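You operate a simulated robot arm through the tools that you are given. There is no shell and no other tool.

Carry out the task below with a simulated two-armed robot. There is one attempt and no reset: what you move stays moved.

JOB
Set the recorder by the desk job card and switch its output on.
Fine: frequency and level before the output; leave its cover open.

Only the result counts: the job must be done as asked and must still hold three seconds after the hand-in. Knocking over, shifting, dropping, spilling or breaking anything else fails it. Lids that push on must go on centred and level and be pressed home; caps that screw on are set level and turned clockwise until they are tight.

ROBOT AND FRAMES
Two 7-joint arms with two-finger grippers on one trunk that stands fixed in place. Base frame: the origin is at the foot of the trunk, x ahead of it, y to its left, z up. Readings come in cm, degrees, newtons and seconds.
The left shoulder is at [6, 12.3, 102], the right one opposite. With the tool pointing down near the work surface each hand reaches from about 24 to 78 cm from the base axis, measured 20 degrees to its own side. Payload 1.47 kg a hand.
The tool frame of a hand sits at the grasp point between the pads (the TCP): z along the fingers, y along the line on which they close. The tips reach 1.6 cm beyond it. The gripper opens to 8.7 cm; its body begins 5.5 cm behind the TCP.
Orientation is that of the tool frame in the base frame, as a unit quaternion [x, y, z, w]. With the fingers straight down and closing along the base's y, the tool's x points along the base's -x, its y along +y and its z along -z.

CONTROLS
- The arms move only by the tool send_rows. It takes "left_commands", "right_commands" or both (then of equal length, played together; a hand with none holds still); each is a list of rows, each a list of 7 numbers: the shift along the tool's x, y, z in units of 150 mm (1.0 is 150 mm), then the turn, a rotation vector about the tool's x, y, z in units of 60 degrees (1.0 is 60 degrees), then the finger opening in cm, from 0 to 8.7. In form: [[dx, dy, dz, rx, ry, rz, grip], ...]. A call has 1 to 20 rows; each row is the pose to reach, as a shift and turn from the pose commanded when the call began, along the tool's axes at that moment. A call with a number of a shift or a turn outside -1 to 1 is refused whole. Each row takes 0.2 s and may step no farther than 5 cm and 8.6 degrees from the row before; otherwise, or with a gripper value out of range, the whole call is refused. A pose out of reach is approached as far as the arm can. The call stops where the force on the tool passes 60 N (or 10 N more than at its start, if that is more) or the arm is blocked; 0.2 s more then pass. The fingers move at their own pace (about 15.3 cm/s each) and stop on an object; they squeeze with about 28 N. The grip force told is the motor's: it shows also when the fingers shut on nothing. Time passes only in rows, and 0.2 s behind the last, so rows that repeat a pose let the fingers close. The reply holds the time, the measured pose of the TCP, the force on the tool along the base axes, the opening and the grip force, in the units named above and with some noise, with the torque about the TCP (base axes, N m) and any sound that the robot's microphone picked up, and new pictures: "show" is both (left out), scene, wrist or none (wrist: the cameras of the hands that moved).
- Cameras (640 x 400 px; columns grow to the right, rows downward): "scene" is now at [9.26, 1.23, 157.96]; the picture's right is [0.15, -0.99, 0.00], its down [-0.70, -0.10, -0.71] and it looks along [0.70, 0.11, -0.70] (base axes); focal length 328 px, centre (320, 200). "left" rides on the left gripper at [7.3, -1.2, -9] in its tool frame; the picture's right is [0.16, 0.99, 0.00], its down [-0.72, 0.12, -0.68] and it looks along [-0.67, 0.11, 0.73] (tool axes); focal length 247 px, centre (320, 200). "right" rides on the right gripper at [7.3, 1.2, -9] in its tool frame; the picture's right is [-0.16, 0.99, 0.00], its down [-0.72, -0.12, -0.68] and it looks along [-0.67, -0.11, 0.73] (tool axes); focal length 247 px, centre (320, 200). There is no depth. A picture from a camera that has moved, and an enlarged one, comes with that camera's place and axes in the base frame and with its lens.
- slide_trunk(by): moves the trunk up (or, below 0, down) by that many cm; the arms and the scene camera ride with it, the base frame stays. It gives what a move gives, with no picture.
- head_to(pan, tilt): turns the head with the scene camera to pan (to the left, within 120 degrees either way) and tilt (down, from -29 to 69), counted from straight ahead of the robot. It gives what a move gives, and a new picture of the scene camera.
- enlarge(camera, box): a new picture of the part [left, top, right, bottom] of that camera's present view, enlarged. No time passes.
- close_job(): hands the job in; it is judged then, once.

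Nothing tells you positions but the pictures and the camera data. Unless the task says otherwise, let go and move clear before handing in.

The tools are called after "Emit:" as name(argument=value, ...) on one line, values as JSON. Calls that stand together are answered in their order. send_rows: Moves the arms, as the interface text tells. Its arguments: {"type":"object","properties":{"left_commands":{"type":"array"},"right_commands":{"type":"array"},"show":{"type":"string","enum":["both","scene","wrist","none"]}},"required":[]} The other tools are called the same way: slide_trunk (by) moves the trunk up or down; head_to (pan, tilt) turns the head that bears the scene camera; enlarge (camera, box) takes an enlarged picture of a part of a camera's view; close_job () hands the job in.

At the start:

```text
clock: 0.0
left_ee_pos: [43.76, 33.34, 126.46]
left_orientation: [0.0, 1.0, 0.001, 0.0]
left_force: [0.3, -0.4, 0.1]
left_torque: [-0.01, -0.01, -0.03]
left_grip_width: 8.73
left_finger_force: 0.1
right_ee_pos: [44.61, -13.05, 133.98]
right_orientation: [0.0, 1.0, 0.0, 0.0]
right_force: [-0.4, 0.6, -0.3]
right_torque: [0.01, 0.0, 0.01]
right_grip_width: 8.73
right_finger_force: 0.0
trunk travel left (down, up): [-17.5, 5.5]
head pan, tilt (commanded): [8.5, 44.7]
```

scene: 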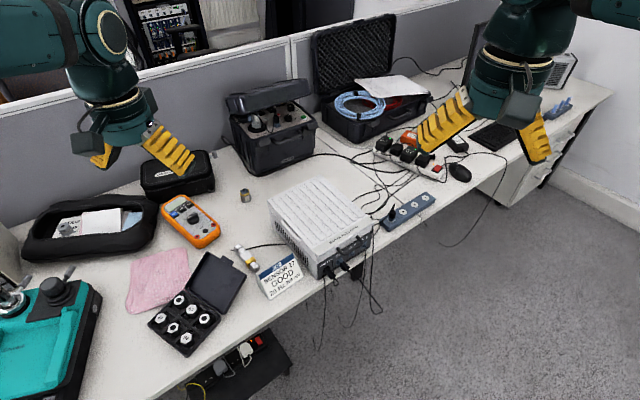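
right: 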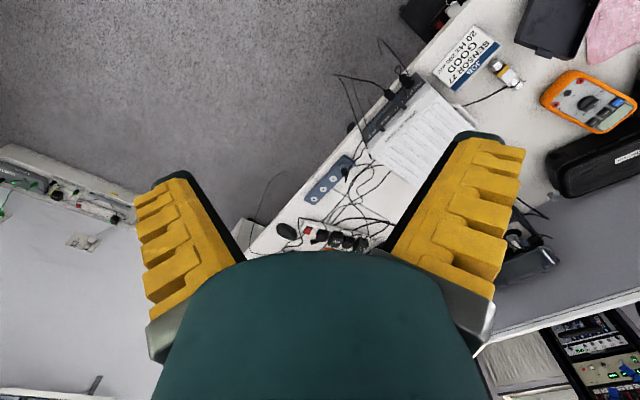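
left: 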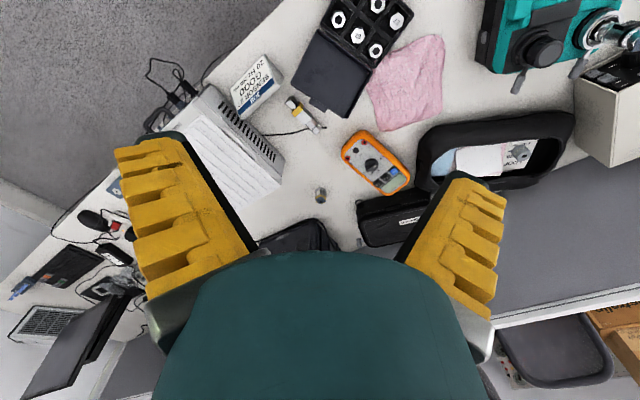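

I see a desk with a job card (about "SENSOR 17 GOOD 20 Hz ..."), a white/grey box (perhaps a data acquisition unit), a multimeter, and a black open case with knobs (possibly the recorder with an open cover). I'll enlarge several parts to read the card and identify the recorder.

Emit:
enlarge(camera="scene", box=[230, 230, 330, 310])

Emit:
enlarge(camera="scene", box=[210, 70, 330, 180])

Emit:
enlarge(camera="left", box=[200, 40, 320, 140])

Emit:
enlarge(camera="right", box=[420, 10, 540, 110])

Emit:
enlarge(camera="scene", box=[0, 180, 240, 380])

```text
5.00 times, centred on (280, 270) of scene
camera zoom: at [9.26, 1.23, 157.96], right [0.15, -0.99, 0.0], down [-0.7, -0.1, -0.71], along [0.7, 0.11, -0.7], focal length 1638 px, centre (520, -150)
```

zoom: 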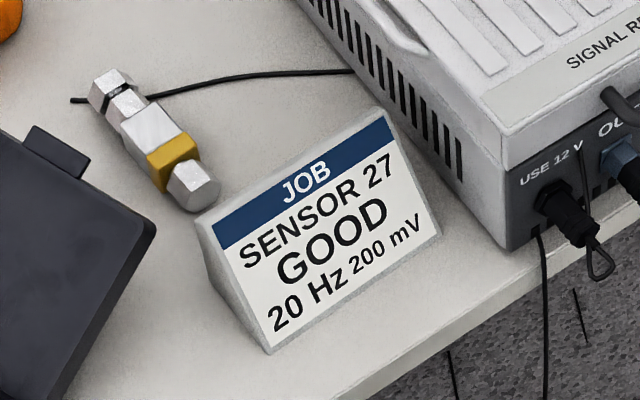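

```text
3.64 times, centred on (270, 125) of scene
camera zoom: at [9.26, 1.23, 157.96], right [0.15, -0.99, 0.0], down [-0.7, -0.1, -0.71], along [0.7, 0.11, -0.7], focal length 1191 px, centre (502, 473)
```

zoom: 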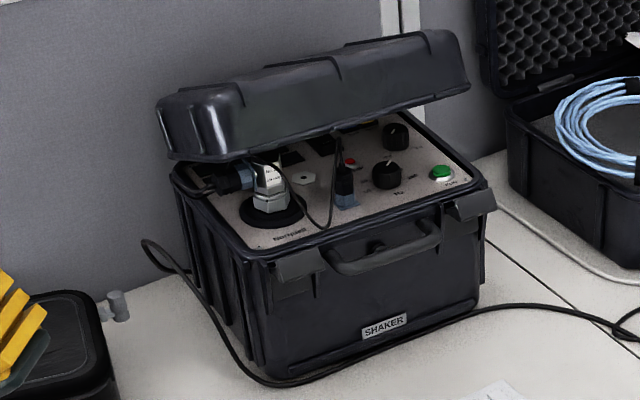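

```text
4.00 times, centred on (260, 90) of left
camera zoom: at [36.61, 31.96, 135.25], right [-0.16, 0.99, 0.0], down [0.72, 0.12, 0.68], along [0.67, 0.11, -0.73], focal length 988 px, centre (560, 640)
```

zoom: 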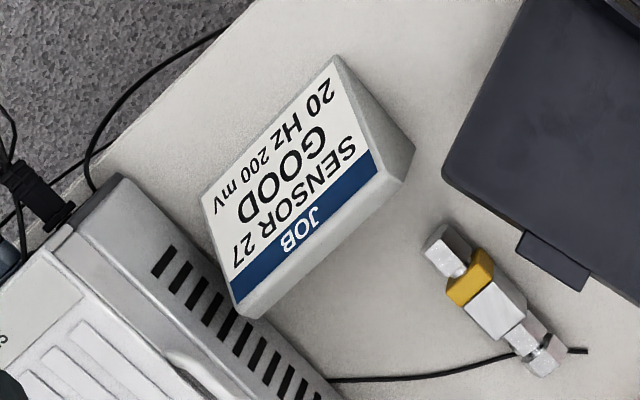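

```text
4.00 times, centred on (480, 60) of right
camera zoom: at [37.4, -11.89, 142.87], right [0.16, 0.99, 0.0], down [0.72, -0.12, 0.68], along [0.67, -0.11, -0.73], focal length 988 px, centre (-320, 760)
```

zoom: 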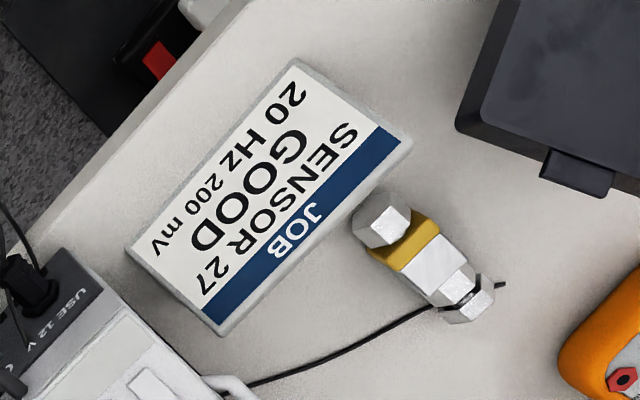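

```text
2.00 times, centred on (120, 280) of scene
camera zoom: at [9.26, 1.23, 157.96], right [0.15, -0.99, 0.0], down [-0.7, -0.1, -0.71], along [0.7, 0.11, -0.7], focal length 655 px, centre (720, 40)
```

zoom: 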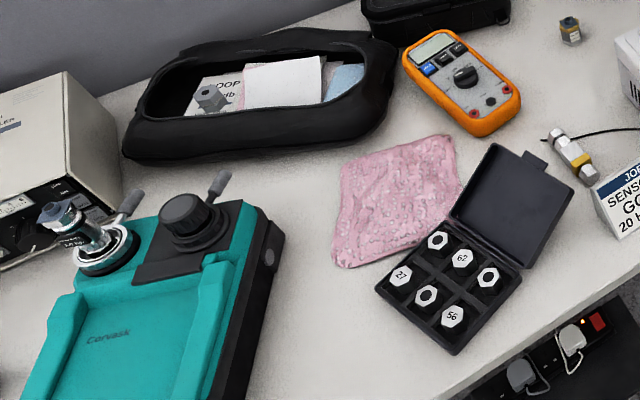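

The job card reads "SENSOR 27 GOOD, 20 Hz 200 mV". The white box says "SIGNAL RE…" – I'll look at it and the other items closer.

Emit:
enlarge(camera="scene", box=[260, 170, 400, 290])

Emit:
enlarge(camera="right", box=[340, 60, 480, 200])

Emit:
enlarge(camera="scene", box=[360, 110, 500, 230])

Emit:
enlarge(camera="scene", box=[20, 190, 160, 270])

Emit:
head_to(pan=50, tilt=45)

```text
3.33 times, centred on (330, 230) of scene
camera zoom: at [9.26, 1.23, 157.96], right [0.15, -0.99, 0.0], down [-0.7, -0.1, -0.71], along [0.7, 0.11, -0.7], focal length 1092 px, centre (287, 100)
```

zoom: 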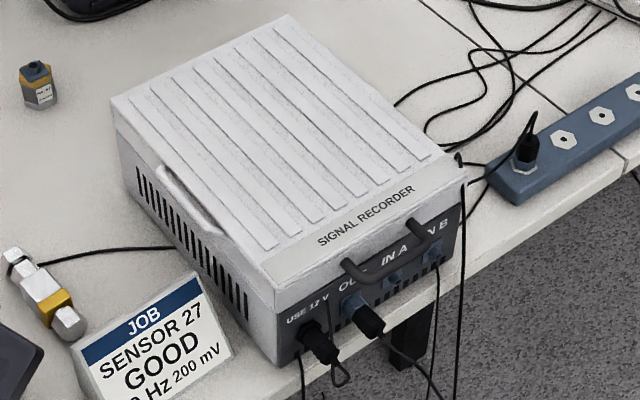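

```text
2.86 times, centred on (410, 130) of right
camera zoom: at [37.4, -11.89, 142.87], right [0.16, 0.99, 0.0], down [0.72, -0.12, 0.68], along [0.67, -0.11, -0.73], focal length 706 px, centre (63, 400)
```

zoom: 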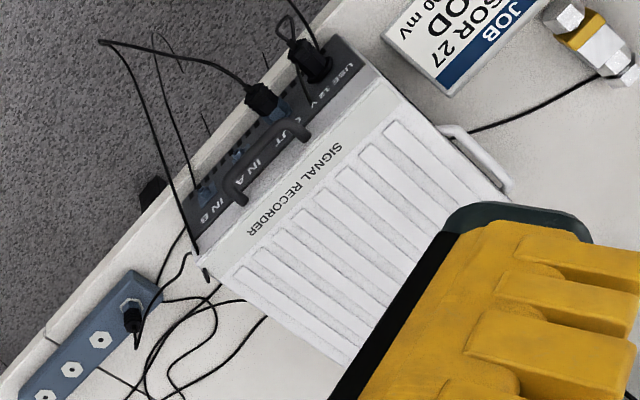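

```text
3.33 times, centred on (430, 170) of scene
camera zoom: at [9.26, 1.23, 157.96], right [0.15, -0.99, 0.0], down [-0.7, -0.1, -0.71], along [0.7, 0.11, -0.7], focal length 1092 px, centre (-47, 300)
```

zoom: 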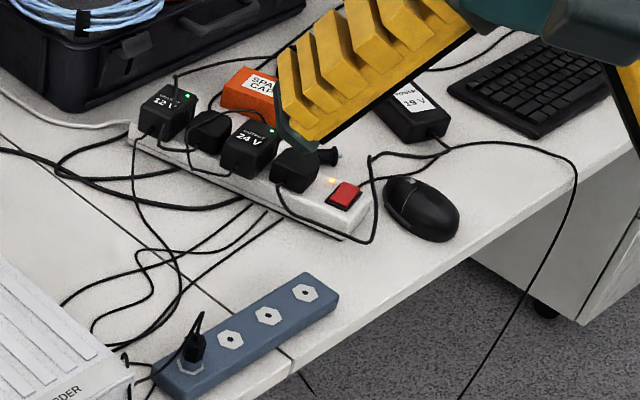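

```text
4.57 times, centred on (90, 230) of scene
camera zoom: at [9.26, 1.23, 157.96], right [0.15, -0.99, 0.0], down [-0.7, -0.1, -0.71], along [0.7, 0.11, -0.7], focal length 1497 px, centre (1371, 63)
```

zoom: 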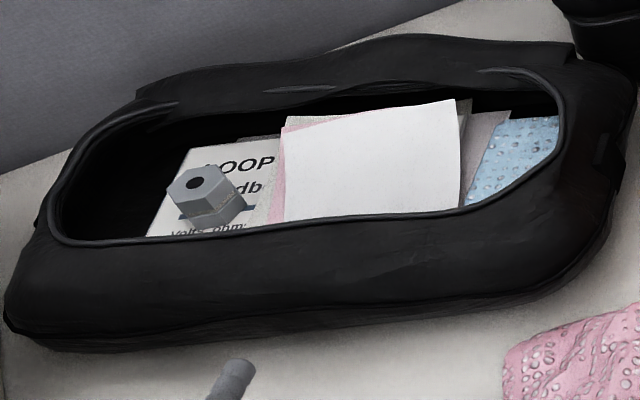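

```text
clock: 1.1
left_ee_pos: [43.95, 33.22, 126.53]
left_orientation: [0.0, 1.0, 0.001, 0.0]
left_force: [0.0, -0.9, -0.2]
left_torque: [0.02, 0.01, -0.03]
left_grip_width: 8.75
left_finger_force: 0.0
right_ee_pos: [44.63, -12.95, 134.0]
right_orientation: [0.001, 1.0, 0.0, 0.0]
right_force: [0.3, -0.4, -1.0]
right_torque: [0.02, -0.02, -0.02]
right_grip_width: 8.71
right_finger_force: 0.0
trunk travel left (down, up): [-17.5, 5.5]
head pan, tilt (commanded): [50.0, 45.0]
camera scene: at [6.42, 6.25, 157.92], right [0.77, -0.64, 0.0], down [-0.45, -0.54, -0.71], along [0.45, 0.54, -0.71], focal length 328 px, centre (320, 200)
```

scene: 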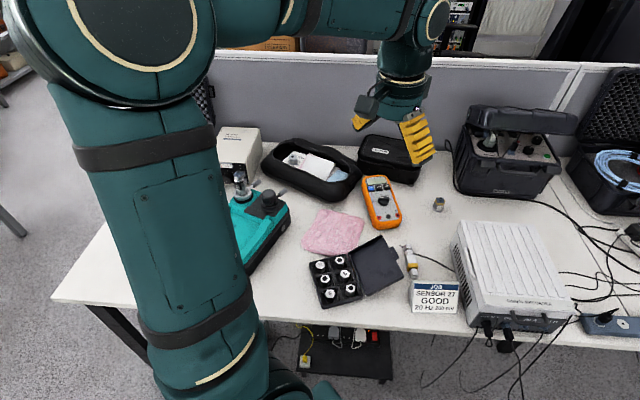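

The desk top is at about z≈71.5 and the SIGNAL RECORDER is a ~15 cm high box with its front (USE 12 V / OUT / IN A / IN B) facing right-toward me, with handles on a ribbed top that may be its cover. I'll bring the right wrist camera in to look at its front and cover.

Emit:
send_rows(right_commands=[[-0.092, -0.025, 0.167, 0, 0, -0.139, 8.7], [-0.184, -0.049, 0.333, 0, 0, -0.278, 8.7], [-0.277, -0.073, 0.5, 0, 0, -0.417, 8.7], [-0.369, -0.098, 0.667, 0, 0, -0.556, 8.7], [-0.461, -0.122, 0.833, 0, 0, -0.694, 8.7], [-0.553, -0.147, 1.0, 0, 0, -0.833, 8.7]], show="none")

Emit:
head_to(pan=5, tilt=50)

Emit:
send_rows(right_commands=[[0, 0, 0.25, 0, 0, 0, 8.7], [0, 0, 0.5, 0, 0, 0, 8.7], [0, 0, 0.75, 0, 0, 0, 8.7], [0, 0, 1.0, 0, 0, 0, 8.7]], show="both")

```text
clock: 2.5
left_ee_pos: [44.01, 33.27, 126.4]
left_orientation: [0.0, 1.0, 0.0, 0.0]
left_force: [0.0, -0.2, -0.8]
left_torque: [-0.03, 0.02, 0.01]
left_grip_width: 8.7
left_finger_force: 0.1
right_ee_pos: [52.95, -15.11, 118.89]
right_orientation: [-0.424, 0.906, 0.0, -0.001]
right_force: [0.2, 1.0, 0.2]
right_torque: [0.01, 0.02, 0.03]
right_grip_width: 8.69
right_finger_force: 0.0
trunk travel left (down, up): [-17.5, 5.5]
head pan, tilt (commanded): [50.0, 45.0]
```

```text
clock: 3.6
left_ee_pos: [43.91, 33.17, 126.44]
left_orientation: [0.0, 1.0, 0.001, 0.001]
left_force: [0.4, 0.3, 0.1]
left_torque: [0.0, -0.01, 0.01]
left_grip_width: 8.71
left_finger_force: 0.1
right_ee_pos: [52.88, -15.15, 119.03]
right_orientation: [-0.423, 0.906, 0.0, 0.0]
right_force: [0.3, 0.1, -0.1]
right_torque: [0.0, -0.02, -0.02]
right_grip_width: 8.72
right_finger_force: 0.0
trunk travel left (down, up): [-17.5, 5.5]
head pan, tilt (commanded): [5.0, 50.0]
camera scene: at [8.85, 0.7, 157.23], right [0.09, -1.0, 0.0], down [-0.76, -0.07, -0.64], along [0.64, 0.06, -0.77], focal length 328 px, centre (320, 200)
```

scene: 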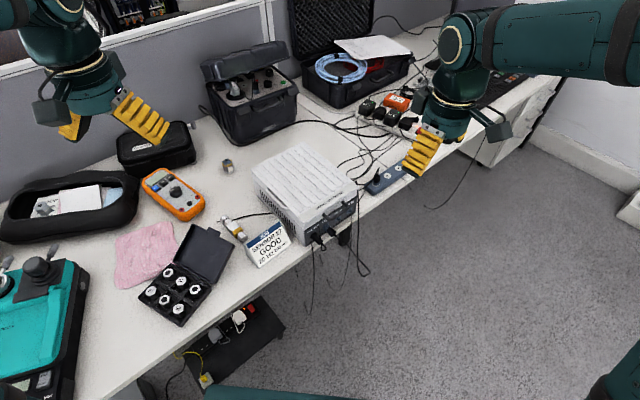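

```text
clock: 4.6
left_ee_pos: [43.96, 33.19, 126.46]
left_orientation: [-0.001, 1.0, 0.001, -0.001]
left_force: [0.0, -0.2, -0.2]
left_torque: [0.01, -0.01, -0.01]
left_grip_width: 8.72
left_finger_force: 0.1
right_ee_pos: [52.86, -15.3, 103.85]
right_orientation: [-0.423, 0.906, 0.001, 0.0]
right_force: [0.1, 0.0, -0.4]
right_torque: [0.0, 0.02, 0.02]
right_grip_width: 8.71
right_finger_force: 0.0
trunk travel left (down, up): [-17.5, 5.5]
head pan, tilt (commanded): [5.0, 50.0]
camera scene: at [8.93, 0.69, 157.22], right [0.09, -1.0, 0.0], down [-0.76, -0.07, -0.64], along [0.64, 0.06, -0.77], focal length 328 px, centre (320, 200)
camera right: at [47.31, -20.06, 112.85], right [-0.66, 0.76, 0.0], down [0.55, 0.48, 0.68], along [0.51, 0.45, -0.73], focal length 247 px, centre (320, 200)
```

scene: 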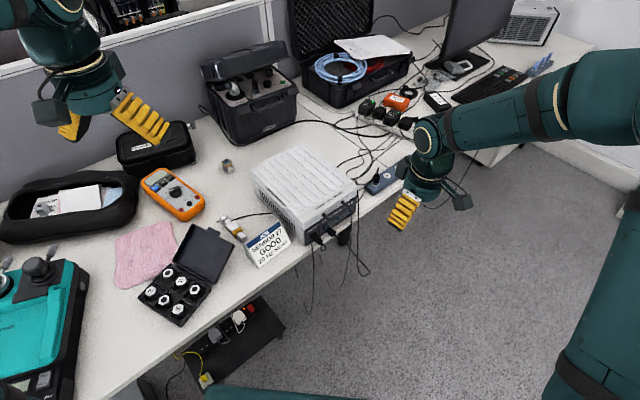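
right: 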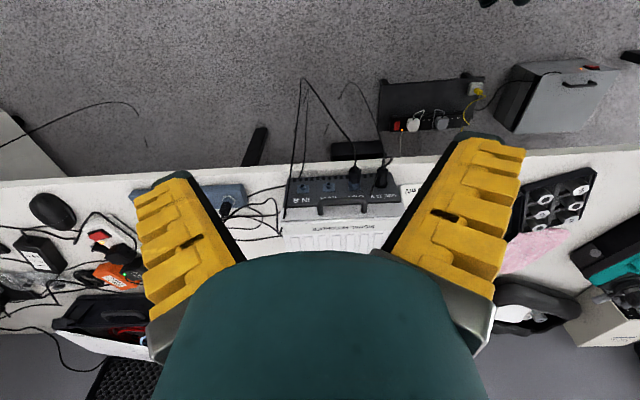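

Emit:
enlarge(camera="right", box=[270, 140, 420, 250])

Emit:
enlarge(camera="scene", box=[240, 130, 380, 260])

Emit:
enlarge(camera="right", box=[370, 50, 620, 160])

Emit:
enlarge(camera="scene", box=[340, 40, 560, 200])

```text
3.64 times, centred on (345, 195) of right
camera zoom: at [47.31, -20.06, 112.85], right [-0.66, 0.76, 0.0], down [0.55, 0.48, 0.68], along [0.51, 0.45, -0.73], focal length 898 px, centre (229, 218)
```

zoom: 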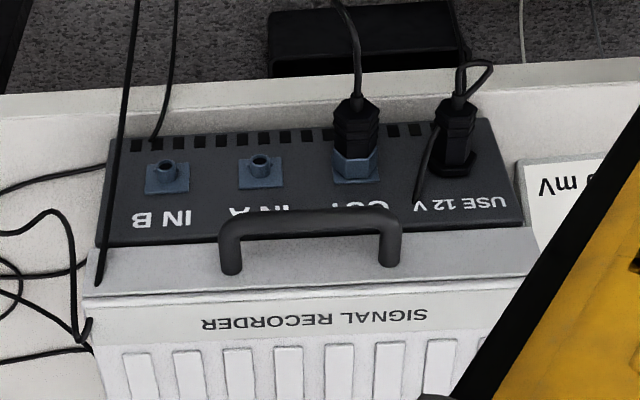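

```text
3.08 times, centred on (310, 195) of scene
camera zoom: at [8.93, 0.69, 157.22], right [0.09, -1.0, 0.0], down [-0.76, -0.07, -0.64], along [0.64, 0.06, -0.77], focal length 1008 px, centre (351, 215)
```

zoom: 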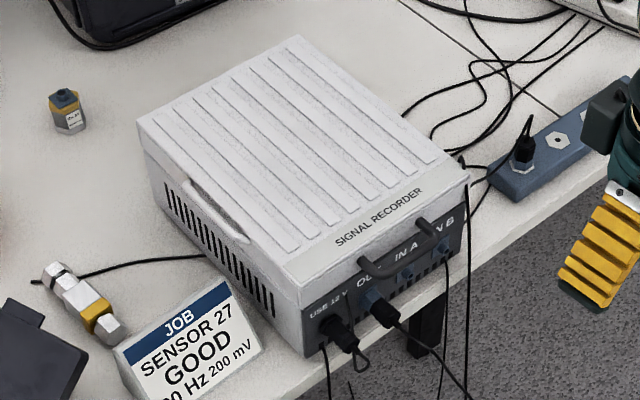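

```text
2.56 times, centred on (495, 105) of right
camera zoom: at [47.31, -20.06, 112.85], right [-0.66, 0.76, 0.0], down [0.55, 0.48, 0.68], along [0.51, 0.45, -0.73], focal length 632 px, centre (-128, 443)
```

zoom: 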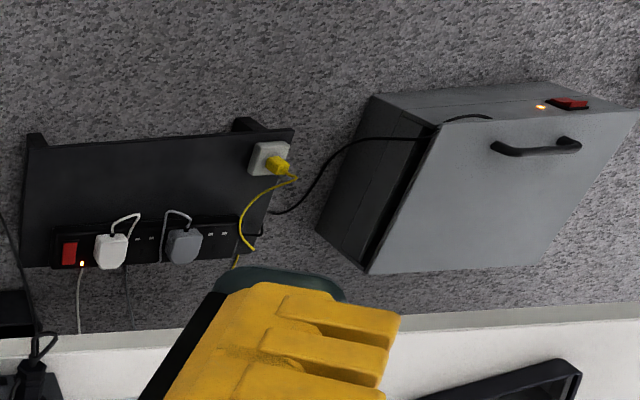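

```text
2.50 times, centred on (450, 120) of scene
camera zoom: at [8.93, 0.69, 157.22], right [0.09, -1.0, 0.0], down [-0.76, -0.07, -0.64], along [0.64, 0.06, -0.77], focal length 819 px, centre (-5, 400)
```

zoom: 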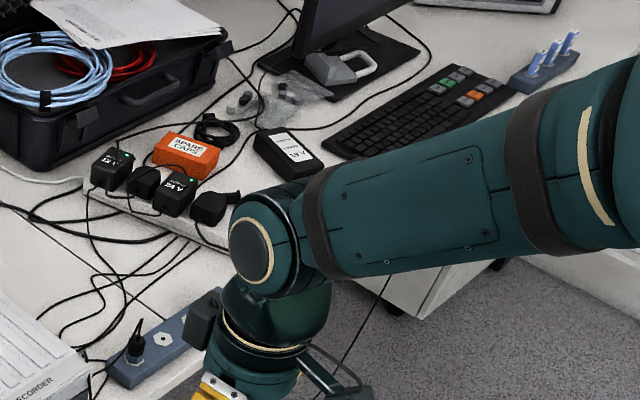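

The recorder has a hinged-looking ribbed lid with a dark U-handle on its front edge; the controls must be under this cover. I'll zoom in further to localize the handle.

Emit:
enlarge(camera="scene", box=[300, 170, 370, 220])

Emit:
enlarge(camera="right", box=[310, 170, 400, 230])

Emit:
enlarge(camera="left", box=[180, 80, 300, 240])

```text
8.00 times, centred on (335, 195) of scene
camera zoom: at [8.93, 0.69, 157.22], right [0.09, -1.0, 0.0], down [-0.76, -0.07, -0.64], along [0.64, 0.06, -0.77], focal length 2620 px, centre (200, 240)
```

zoom: 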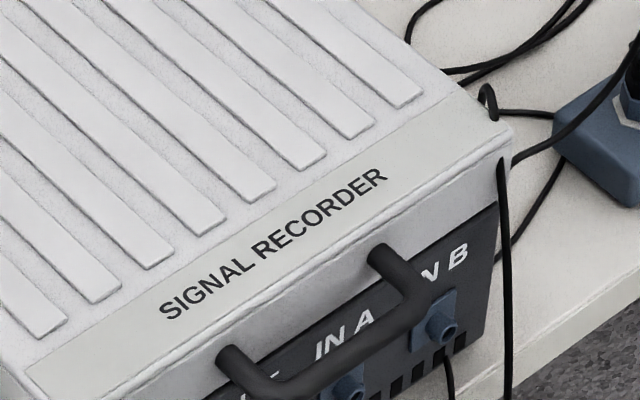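

```text
6.67 times, centred on (355, 200) of right
camera zoom: at [47.31, -20.06, 112.85], right [-0.66, 0.76, 0.0], down [0.55, 0.48, 0.68], along [0.51, 0.45, -0.73], focal length 1646 px, centre (87, 200)
```

zoom: 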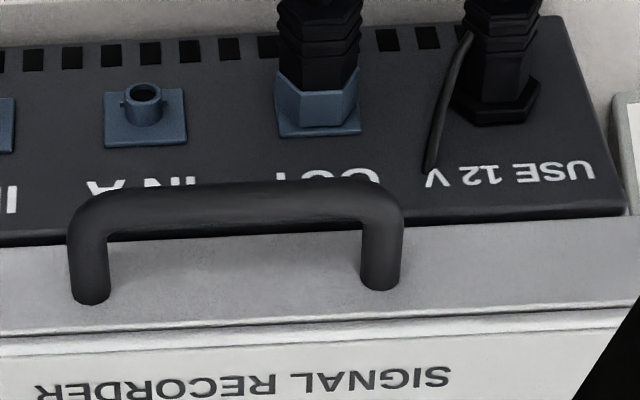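

```text
2.50 times, centred on (240, 160) of left
camera zoom: at [36.66, 31.95, 135.23], right [-0.16, 0.99, 0.0], down [0.72, 0.12, 0.68], along [0.67, 0.11, -0.73], focal length 617 px, centre (520, 300)
```

zoom: 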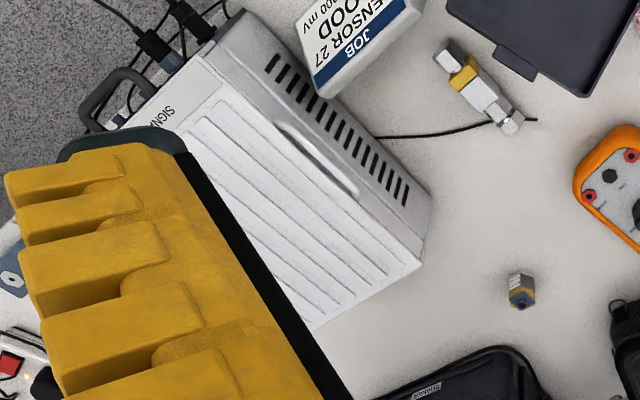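

The front handle sits on the front band and there's also a white bar on the left side; I need to know which belongs to the lid. I'll bring the left wrist camera in to look at the left side.

Emit:
send_rows(left_commands=[[-0.162, -0.025, 0.163, 0, 0, 0.133, 8.7], [-0.324, -0.049, 0.327, 0, 0, 0.267, 8.7], [-0.487, -0.073, 0.49, 0, 0, 0.4, 8.7], [-0.649, -0.098, 0.653, 0, 0, 0.533, 8.7], [-0.811, -0.122, 0.817, 0, 0, 0.667, 8.7], [-0.973, -0.147, 0.98, 0, 0, 0.8, 8.7]], show="none")

Emit:
send_rows(left_commands=[[0, 0, 0.25, 0, 0, 0, 8.7], [0, 0, 0.5, 0, 0, 0, 8.7], [0, 0, 0.75, 0, 0, 0, 8.7], [0, 0, 0.95, 0, 0, 0, 8.7]], show="both")

Emit:
enlarge(camera="left", box=[200, 60, 440, 250])

```text
clock: 6.0
left_ee_pos: [58.64, 31.23, 111.73]
left_orientation: [0.407, 0.913, 0.0, 0.0]
left_force: [0.4, -0.9, -0.2]
left_torque: [0.04, 0.0, -0.03]
left_grip_width: 8.7
left_finger_force: 0.1
right_ee_pos: [52.78, -15.09, 103.94]
right_orientation: [-0.422, 0.906, 0.0, 0.0]
right_force: [-0.4, -0.7, 0.6]
right_torque: [0.01, -0.03, -0.01]
right_grip_width: 8.69
right_finger_force: 0.0
trunk travel left (down, up): [-17.5, 5.5]
head pan, tilt (commanded): [5.0, 50.0]
```

```text
clock: 7.0
left_ee_pos: [58.62, 31.24, 97.7]
left_orientation: [0.406, 0.914, 0.0, 0.0]
left_force: [-0.7, 0.8, -0.3]
left_torque: [-0.01, -0.02, 0.0]
left_grip_width: 8.68
left_finger_force: 0.0
right_ee_pos: [52.81, -15.32, 103.94]
right_orientation: [-0.423, 0.906, 0.0, 0.001]
right_force: [0.6, -0.5, 0.5]
right_torque: [0.01, -0.01, -0.03]
right_grip_width: 8.69
right_finger_force: 0.0
trunk travel left (down, up): [-17.5, 5.5]
head pan, tilt (commanded): [5.0, 50.0]
camera scene: at [8.88, 0.7, 157.22], right [0.09, -1.0, 0.0], down [-0.76, -0.07, -0.64], along [0.64, 0.06, -0.77], focal length 328 px, centre (320, 200)
camera left: at [52.82, 35.71, 106.44], right [0.63, 0.78, 0.0], down [0.57, -0.46, 0.68], along [0.53, -0.43, -0.73], focal length 247 px, centre (320, 200)
```

scene: 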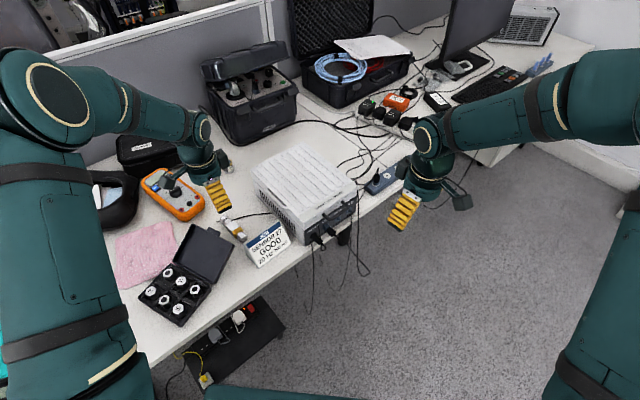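
left: 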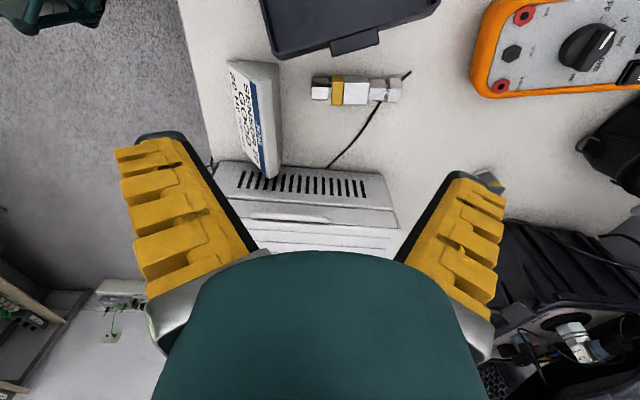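

```text
2.11 times, centred on (320, 155) of left
camera zoom: at [52.82, 35.71, 106.44], right [0.63, 0.78, 0.0], down [0.57, -0.46, 0.68], along [0.53, -0.43, -0.73], focal length 520 px, centre (320, 295)
```

zoom: 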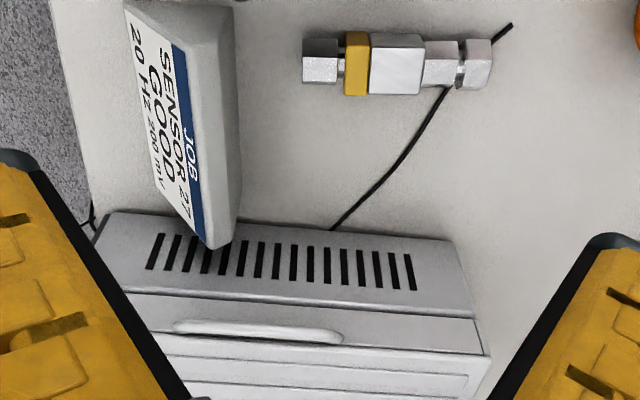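

Emit:
enlarge(camera="left", box=[230, 160, 420, 260])

Emit:
enlarge(camera="scene", box=[240, 140, 310, 220])

Emit:
enlarge(camera="scene", box=[280, 190, 370, 250])

```text
3.37 times, centred on (325, 210) of left
camera zoom: at [52.82, 35.71, 106.44], right [0.63, 0.78, 0.0], down [0.57, -0.46, 0.68], along [0.53, -0.43, -0.73], focal length 832 px, centre (303, 166)
```

zoom: 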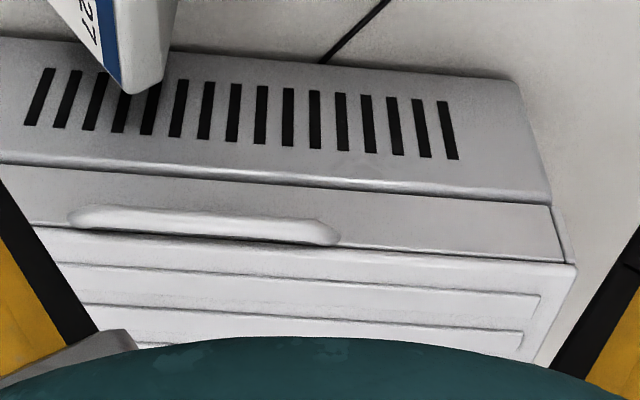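

```text
5.00 times, centred on (275, 180) of scene
camera zoom: at [8.88, 0.7, 157.22], right [0.09, -1.0, 0.0], down [-0.76, -0.07, -0.64], along [0.64, 0.06, -0.77], focal length 1638 px, centre (545, 300)
```

zoom: 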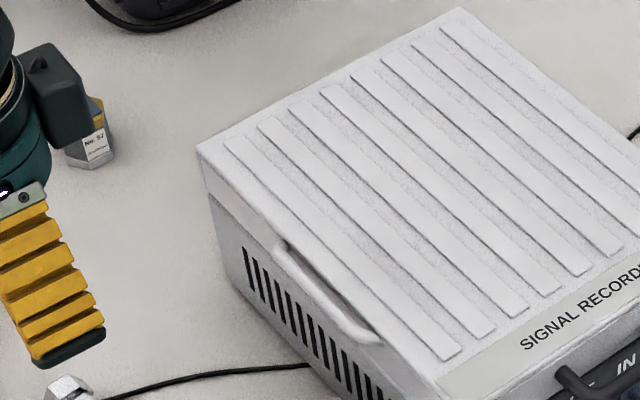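

```text
6.67 times, centred on (325, 220) of scene
camera zoom: at [8.88, 0.7, 157.22], right [0.09, -1.0, 0.0], down [-0.76, -0.07, -0.64], along [0.64, 0.06, -0.77], focal length 2183 px, centre (287, 67)
```

zoom: 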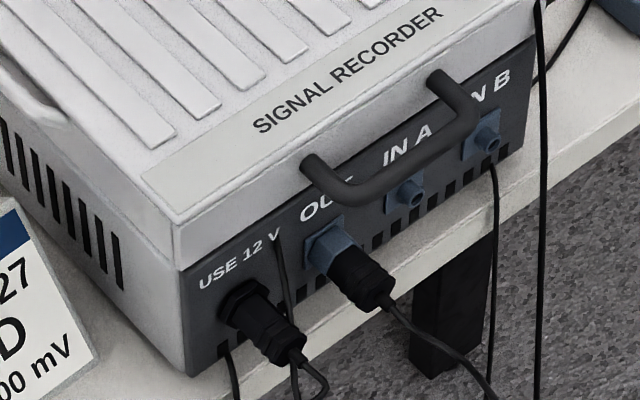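

The lid is the whole upper 3 cm shell, with the dark bar handle on its front lip (bar ≈ [63.5,3.3,84] to [68,-2,84]), hinged probably at the far end. I'll check the finger shapes and look at the bar from nearer before lifting it from below with closed fingers.

Emit:
enlarge(camera="scene", box=[370, 140, 480, 240])

Emit:
enlarge(camera="right", box=[120, 120, 540, 400])

Emit:
enlarge(camera="left", box=[400, 120, 640, 400])

```text
4.00 times, centred on (425, 190) of scene
camera zoom: at [8.88, 0.7, 157.22], right [0.09, -1.0, 0.0], down [-0.76, -0.07, -0.64], along [0.64, 0.06, -0.77], focal length 1310 px, centre (-100, 240)
```

zoom: 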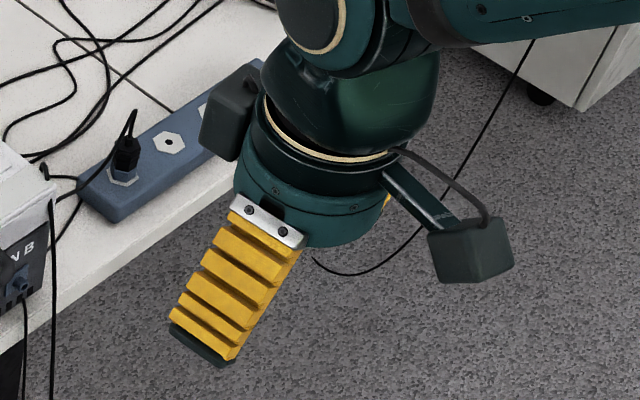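

```text
1.43 times, centred on (330, 260) of right
camera zoom: at [47.27, -20.05, 112.9], right [-0.66, 0.76, 0.0], down [0.55, 0.48, 0.68], along [0.51, 0.45, -0.73], focal length 353 px, centre (306, 114)
```

zoom: 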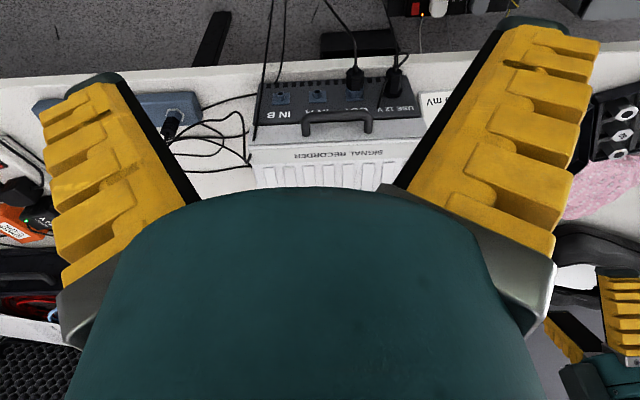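

```text
1.43 times, centred on (520, 260) of left
camera zoom: at [52.82, 35.71, 106.44], right [0.63, 0.78, 0.0], down [0.57, -0.46, 0.68], along [0.53, -0.43, -0.73], focal length 353 px, centre (34, 114)
```

zoom: 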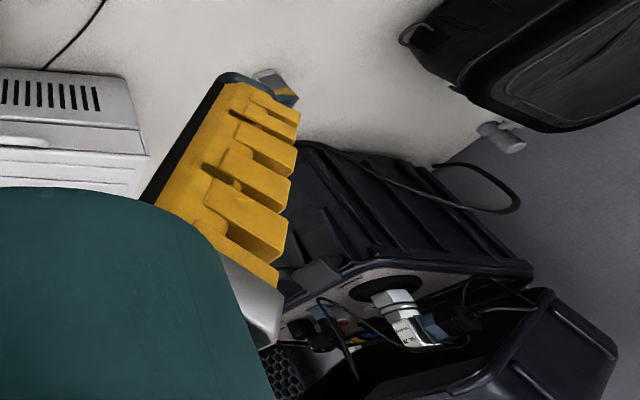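

The fingers look wide and splayed when open; I'll close the right gripper in free air to see its closed shape.

Emit:
send_rows(right_commands=[[0, 0, 0, 0, 0, 0, 0], [0, 0, 0, 0, 0, 0, 0], [0, 0, 0, 0, 0, 0, 0]], show="both")

Emit:
enlarge(camera="scene", box=[370, 140, 480, 240])

Emit:
enlarge(camera="left", box=[0, 0, 160, 100])

```text
clock: 7.8
left_ee_pos: [58.68, 31.28, 97.72]
left_orientation: [0.407, 0.913, 0.001, 0.001]
left_force: [0.4, 0.0, -0.8]
left_torque: [-0.03, -0.01, 0.0]
left_grip_width: 8.71
left_finger_force: 0.0
right_ee_pos: [52.68, -15.16, 104.0]
right_orientation: [-0.422, 0.906, 0.0, 0.0]
right_force: [-0.8, -0.7, 0.0]
right_torque: [0.01, 0.02, 0.01]
right_grip_width: 0.0
right_finger_force: 27.4
trunk travel left (down, up): [-17.5, 5.5]
head pan, tilt (commanded): [5.0, 50.0]
camera scene: at [8.87, 0.7, 157.22], right [0.09, -1.0, 0.0], down [-0.76, -0.07, -0.64], along [0.64, 0.06, -0.77], focal length 328 px, centre (320, 200)
camera right: at [47.27, -20.05, 112.9], right [-0.66, 0.76, 0.0], down [0.55, 0.48, 0.68], along [0.51, 0.45, -0.73], focal length 247 px, centre (320, 200)
```

scene: 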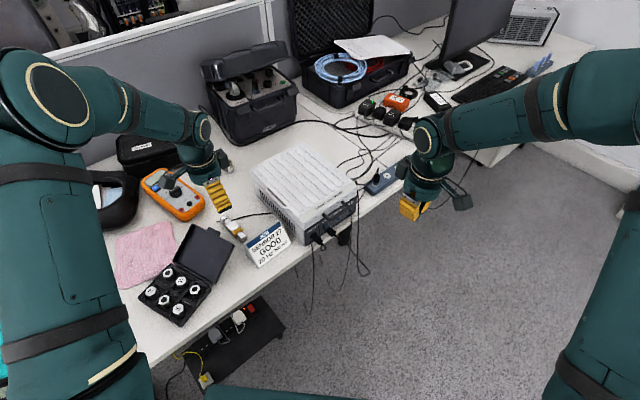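
right: 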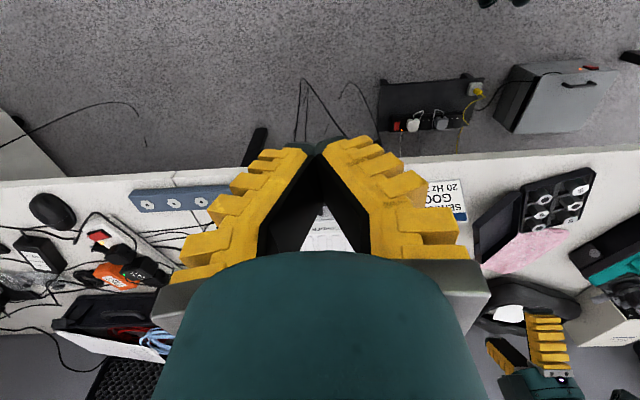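

```text
4.00 times, centred on (425, 190) of scene
camera zoom: at [8.87, 0.7, 157.22], right [0.09, -1.0, 0.0], down [-0.76, -0.07, -0.64], along [0.64, 0.06, -0.77], focal length 1310 px, centre (-100, 240)
```

zoom: 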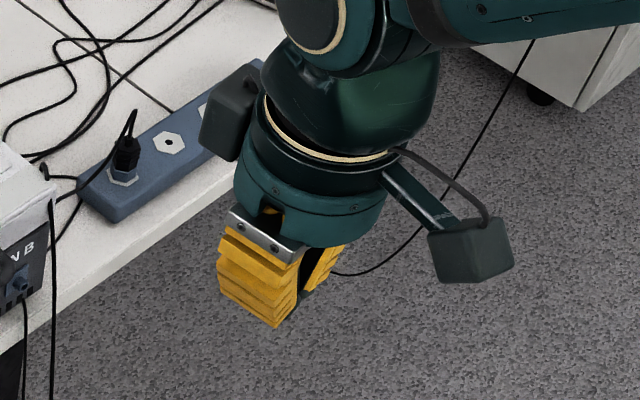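

```text
4.00 times, centred on (80, 50) of left
camera zoom: at [52.83, 35.7, 106.47], right [0.63, 0.78, 0.0], down [0.57, -0.46, 0.68], along [0.53, -0.43, -0.73], focal length 988 px, centre (1280, 800)
```

zoom: 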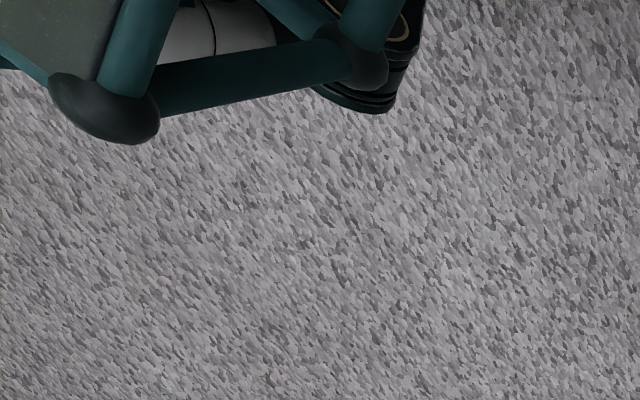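

The fingers pivot and their tips meet when closed. I'll turn the right hand (yaw −45°) so it closes across the handle bar, then pitch it so the fingers point inward toward the recorder front, staying clear in the air in front of it.

Emit:
send_rows(right_commands=[[0, 0, 0, 0, 0, 0.134, 3.5], [0, 0, 0, 0, 0, 0.267, 3.5], [0, 0, 0, 0, 0, 0.4, 3.5], [0, 0, 0, 0, 0, 0.533, 3.5], [0, 0, 0, 0, 0, 0.667, 3.5], [0, 0, 0, 0, 0, 0.8, 3.5]], show="none")

Emit:
send_rows(right_commands=[[0, 0, 0, 0, 0, 0.13, 3.5], [0, 0, 0, 0, 0, 0.26, 3.5], [0, 0, 0, 0, 0, 0.39, 3.5], [0, 0, 0, 0, 0, 0.52, 3.5], [0, 0, 0, 0, 0, 0.65, 3.5], [0, 0, 0, 0, 0, 0.783, 3.5]], show="both")

```text
clock: 9.2
left_ee_pos: [58.71, 31.21, 97.67]
left_orientation: [0.407, 0.913, 0.001, 0.0]
left_force: [0.0, 0.4, -1.1]
left_torque: [-0.01, 0.0, -0.01]
left_grip_width: 8.7
left_finger_force: 0.1
right_ee_pos: [52.88, -15.26, 103.95]
right_orientation: [-0.017, 1.0, 0.001, 0.0]
right_force: [0.2, -0.8, -0.2]
right_torque: [-0.02, -0.03, 0.04]
right_grip_width: 4.11
right_finger_force: 3.9
trunk travel left (down, up): [-17.5, 5.5]
head pan, tilt (commanded): [5.0, 50.0]
```

```text
clock: 10.6
left_ee_pos: [58.58, 31.21, 97.72]
left_orientation: [0.407, 0.913, 0.001, 0.0]
left_force: [-0.4, -0.3, 0.0]
left_torque: [0.0, 0.0, -0.02]
left_grip_width: 8.71
left_finger_force: 0.0
right_ee_pos: [52.94, -15.3, 103.83]
right_orientation: [0.383, 0.924, 0.0, 0.001]
right_force: [0.4, -0.3, -0.6]
right_torque: [-0.02, 0.01, 0.0]
right_grip_width: 4.1
right_finger_force: 4.5
trunk travel left (down, up): [-17.5, 5.5]
head pan, tilt (commanded): [5.0, 50.0]
camera scene: at [8.86, 0.71, 157.23], right [0.09, -1.0, 0.0], down [-0.76, -0.07, -0.64], along [0.64, 0.06, -0.77], focal length 328 px, centre (320, 200)
camera right: at [48.66, -9.21, 112.84], right [0.81, 0.59, 0.0], down [0.43, -0.59, 0.68], along [0.4, -0.55, -0.73], focal length 247 px, centre (320, 200)
```

scene: 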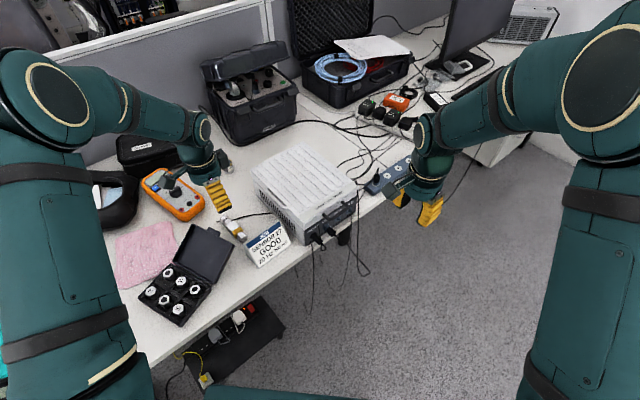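
right: 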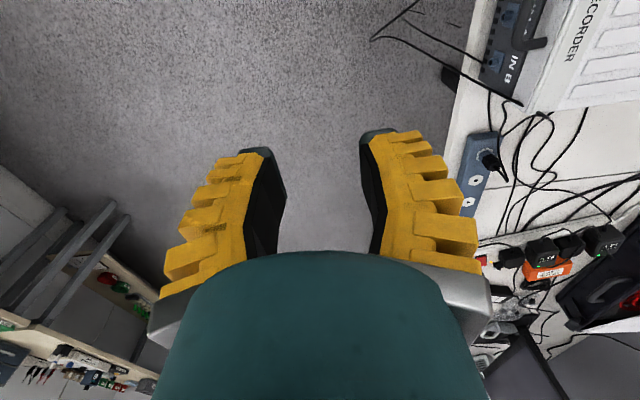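

Rotation worked. Now I pitch the right hand up by 70° so the fingers point inward toward the recorder with about 20° downward slope.

Emit:
send_rows(right_commands=[[0, 0, 0, -0.117, 0, 0, 3.5], [0, 0, 0, -0.233, 0, 0, 3.5], [0, 0, 0, -0.35, 0, 0, 3.5], [0, 0, 0, -0.467, 0, 0, 3.5], [0, 0, 0, -0.583, 0, 0, 3.5]], show="none")

Emit:
send_rows(right_commands=[[0, 0, 0, -0.117, 0, 0, 3.5], [0, 0, 0, -0.233, 0, 0, 3.5], [0, 0, 0, -0.35, 0, 0, 3.5], [0, 0, 0, -0.467, 0, 0, 3.5], [0, 0, 0, -0.583, 0, 0, 3.5]], show="both")

```text
clock: 11.8
left_ee_pos: [58.63, 31.0, 97.79]
left_orientation: [0.406, 0.914, 0.0, 0.001]
left_force: [0.2, -0.4, 0.2]
left_torque: [0.03, 0.01, -0.01]
left_grip_width: 8.71
left_finger_force: 0.0
right_ee_pos: [52.91, -15.24, 103.96]
right_orientation: [0.365, 0.881, 0.278, 0.115]
right_force: [-0.1, 0.5, 0.3]
right_torque: [0.02, 0.0, -0.03]
right_grip_width: 4.13
right_finger_force: 4.0
trunk travel left (down, up): [-17.5, 5.5]
head pan, tilt (commanded): [5.0, 50.0]
```

```text
clock: 13.0
left_ee_pos: [58.59, 31.11, 97.8]
left_orientation: [0.407, 0.914, 0.001, 0.001]
left_force: [0.1, -0.3, -0.3]
left_torque: [0.03, -0.01, 0.04]
left_grip_width: 8.7
left_finger_force: 0.1
right_ee_pos: [52.88, -15.39, 103.95]
right_orientation: [0.314, 0.756, 0.53, 0.219]
right_force: [-0.3, -0.2, -1.2]
right_torque: [-0.02, -0.01, 0.01]
right_grip_width: 4.09
right_finger_force: 4.4
trunk travel left (down, up): [-17.5, 5.5]
head pan, tilt (commanded): [5.0, 50.0]
camera scene: at [8.86, 0.57, 157.23], right [0.09, -1.0, 0.0], down [-0.76, -0.07, -0.64], along [0.64, 0.06, -0.77], focal length 328 px, centre (320, 200)
camera right: at [42.17, -15.86, 108.03], right [0.35, 0.13, 0.93], down [0.03, -0.99, 0.12], along [0.94, -0.01, -0.35], focal length 247 px, centre (320, 200)
```

scene: 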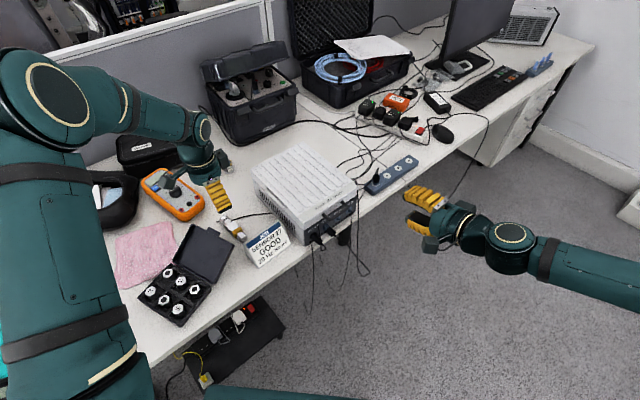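
right: 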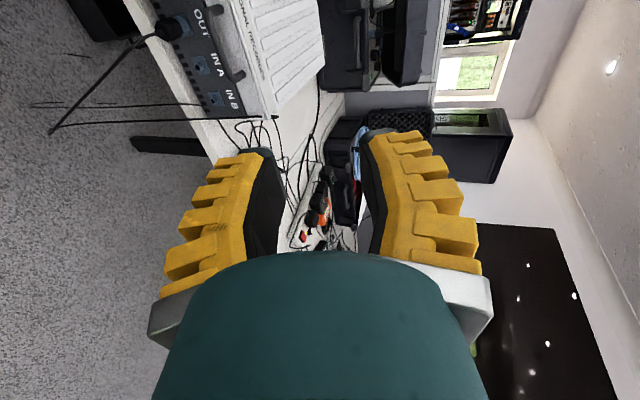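

The orientation is good. I'll enlarge both views to triangulate the handle bar more precisely.

Emit:
enlarge(camera="right", box=[150, 0, 310, 110])

Emit:
enlarge(camera="scene", box=[310, 180, 360, 230])

```text
3.64 times, centred on (230, 55) of right
camera zoom: at [42.17, -15.86, 108.03], right [0.35, 0.13, 0.93], down [0.03, -0.99, 0.12], along [0.94, -0.01, -0.35], focal length 898 px, centre (647, 727)
```

zoom: 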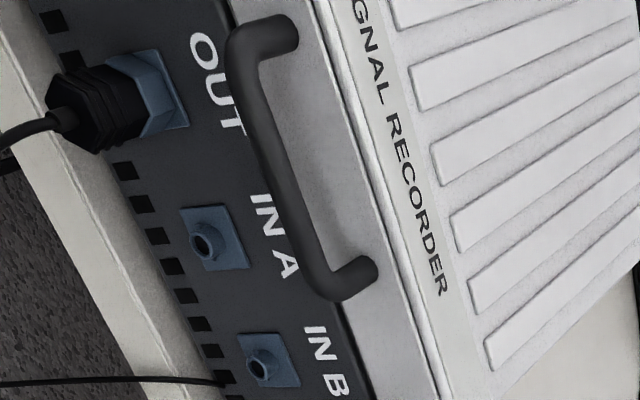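

```text
8.00 times, centred on (335, 205) of scene
camera zoom: at [8.86, 0.57, 157.23], right [0.09, -1.0, 0.0], down [-0.76, -0.07, -0.64], along [0.64, 0.06, -0.77], focal length 2620 px, centre (200, 160)
```

zoom: 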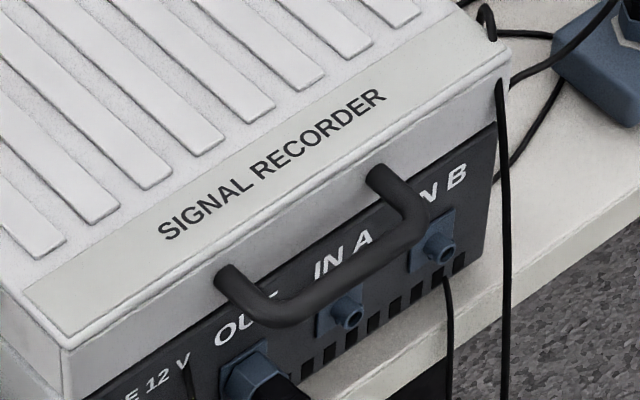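

Bar centre is about [65.6, 0.5, 84], ~1.2 cm thick and ~1.9 cm out from the lip. I'll bring the right hand to 12 cm in front of it at bar height, nearly horizontal, with a small opening.

Emit:
send_rows(right_commands=[[0.025, -0.156, 0.149, -0.028, 0, 0, 2.0], [0.05, -0.312, 0.298, -0.056, 0, 0, 2.0], [0.075, -0.469, 0.448, -0.083, 0, 0, 2.0], [0.1, -0.625, 0.597, -0.111, 0, 0, 2.0], [0.124, -0.781, 0.746, -0.139, 0, 0, 2.0], [0.149, -0.937, 0.895, -0.167, 0, 0, 2.0]], show="both")

Emit:
enlarge(camera="right", box=[160, 30, 480, 230])

Emit:
enlarge(camera="scene", box=[290, 170, 450, 270])

```text
clock: 14.4
left_ee_pos: [58.63, 31.15, 97.59]
left_orientation: [0.407, 0.914, 0.0, 0.0]
left_force: [0.0, -0.4, 0.8]
left_torque: [-0.01, 0.01, 0.0]
left_grip_width: 8.69
left_finger_force: 0.1
right_ee_pos: [56.84, -8.3, 86.05]
right_orientation: [0.292, 0.708, 0.594, 0.246]
right_force: [-0.5, -0.2, 0.0]
right_torque: [0.01, 0.03, -0.02]
right_grip_width: 2.64
right_finger_force: 4.8
trunk travel left (down, up): [-17.5, 5.5]
head pan, tilt (commanded): [5.0, 50.0]
camera scene: at [8.88, 0.71, 157.22], right [0.09, -1.0, 0.0], down [-0.76, -0.07, -0.64], along [0.64, 0.06, -0.77], focal length 328 px, centre (320, 200)
camera right: at [45.7, -9.24, 88.74], right [0.23, 0.01, 0.97], down [0.02, -1.0, 0.0], along [0.97, 0.02, -0.23], focal length 247 px, centre (320, 200)
```

scene: 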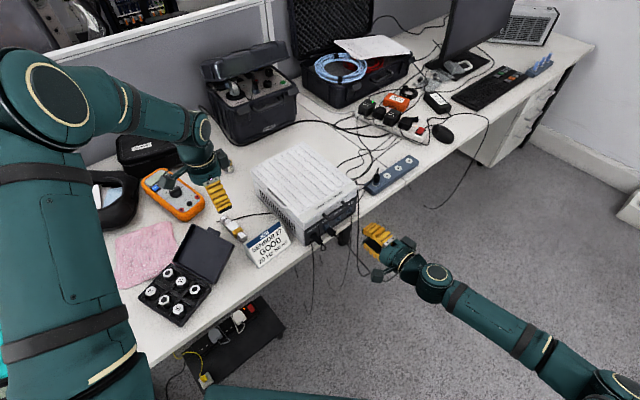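
right: 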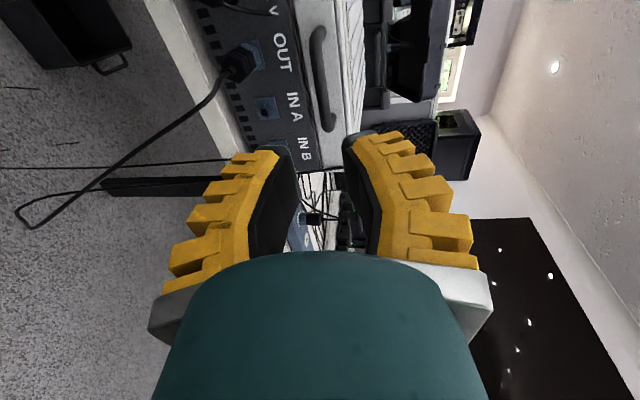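

```text
2.00 times, centred on (320, 130) of right
camera zoom: at [45.7, -9.24, 88.74], right [0.23, 0.01, 0.97], down [0.02, -1.0, 0.0], along [0.97, 0.02, -0.23], focal length 494 px, centre (320, 340)
```

zoom: 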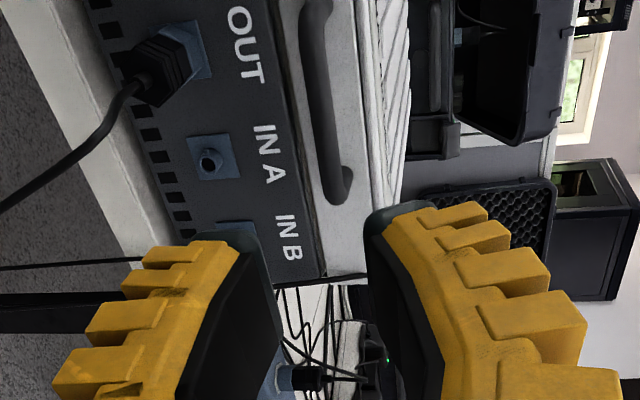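

```text
4.00 times, centred on (370, 220) of scene
camera zoom: at [8.88, 0.71, 157.22], right [0.09, -1.0, 0.0], down [-0.76, -0.07, -0.64], along [0.64, 0.06, -0.77], focal length 1310 px, centre (120, 120)
```

zoom: 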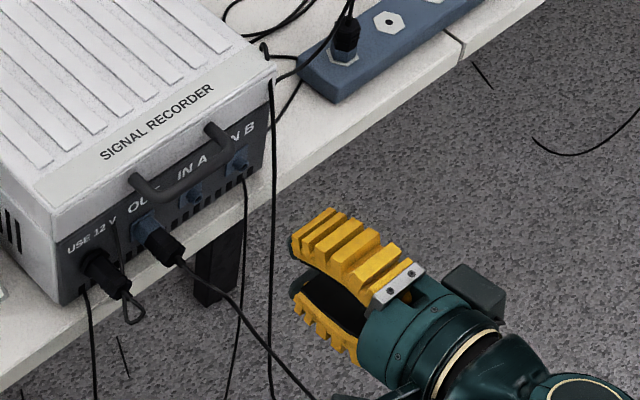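

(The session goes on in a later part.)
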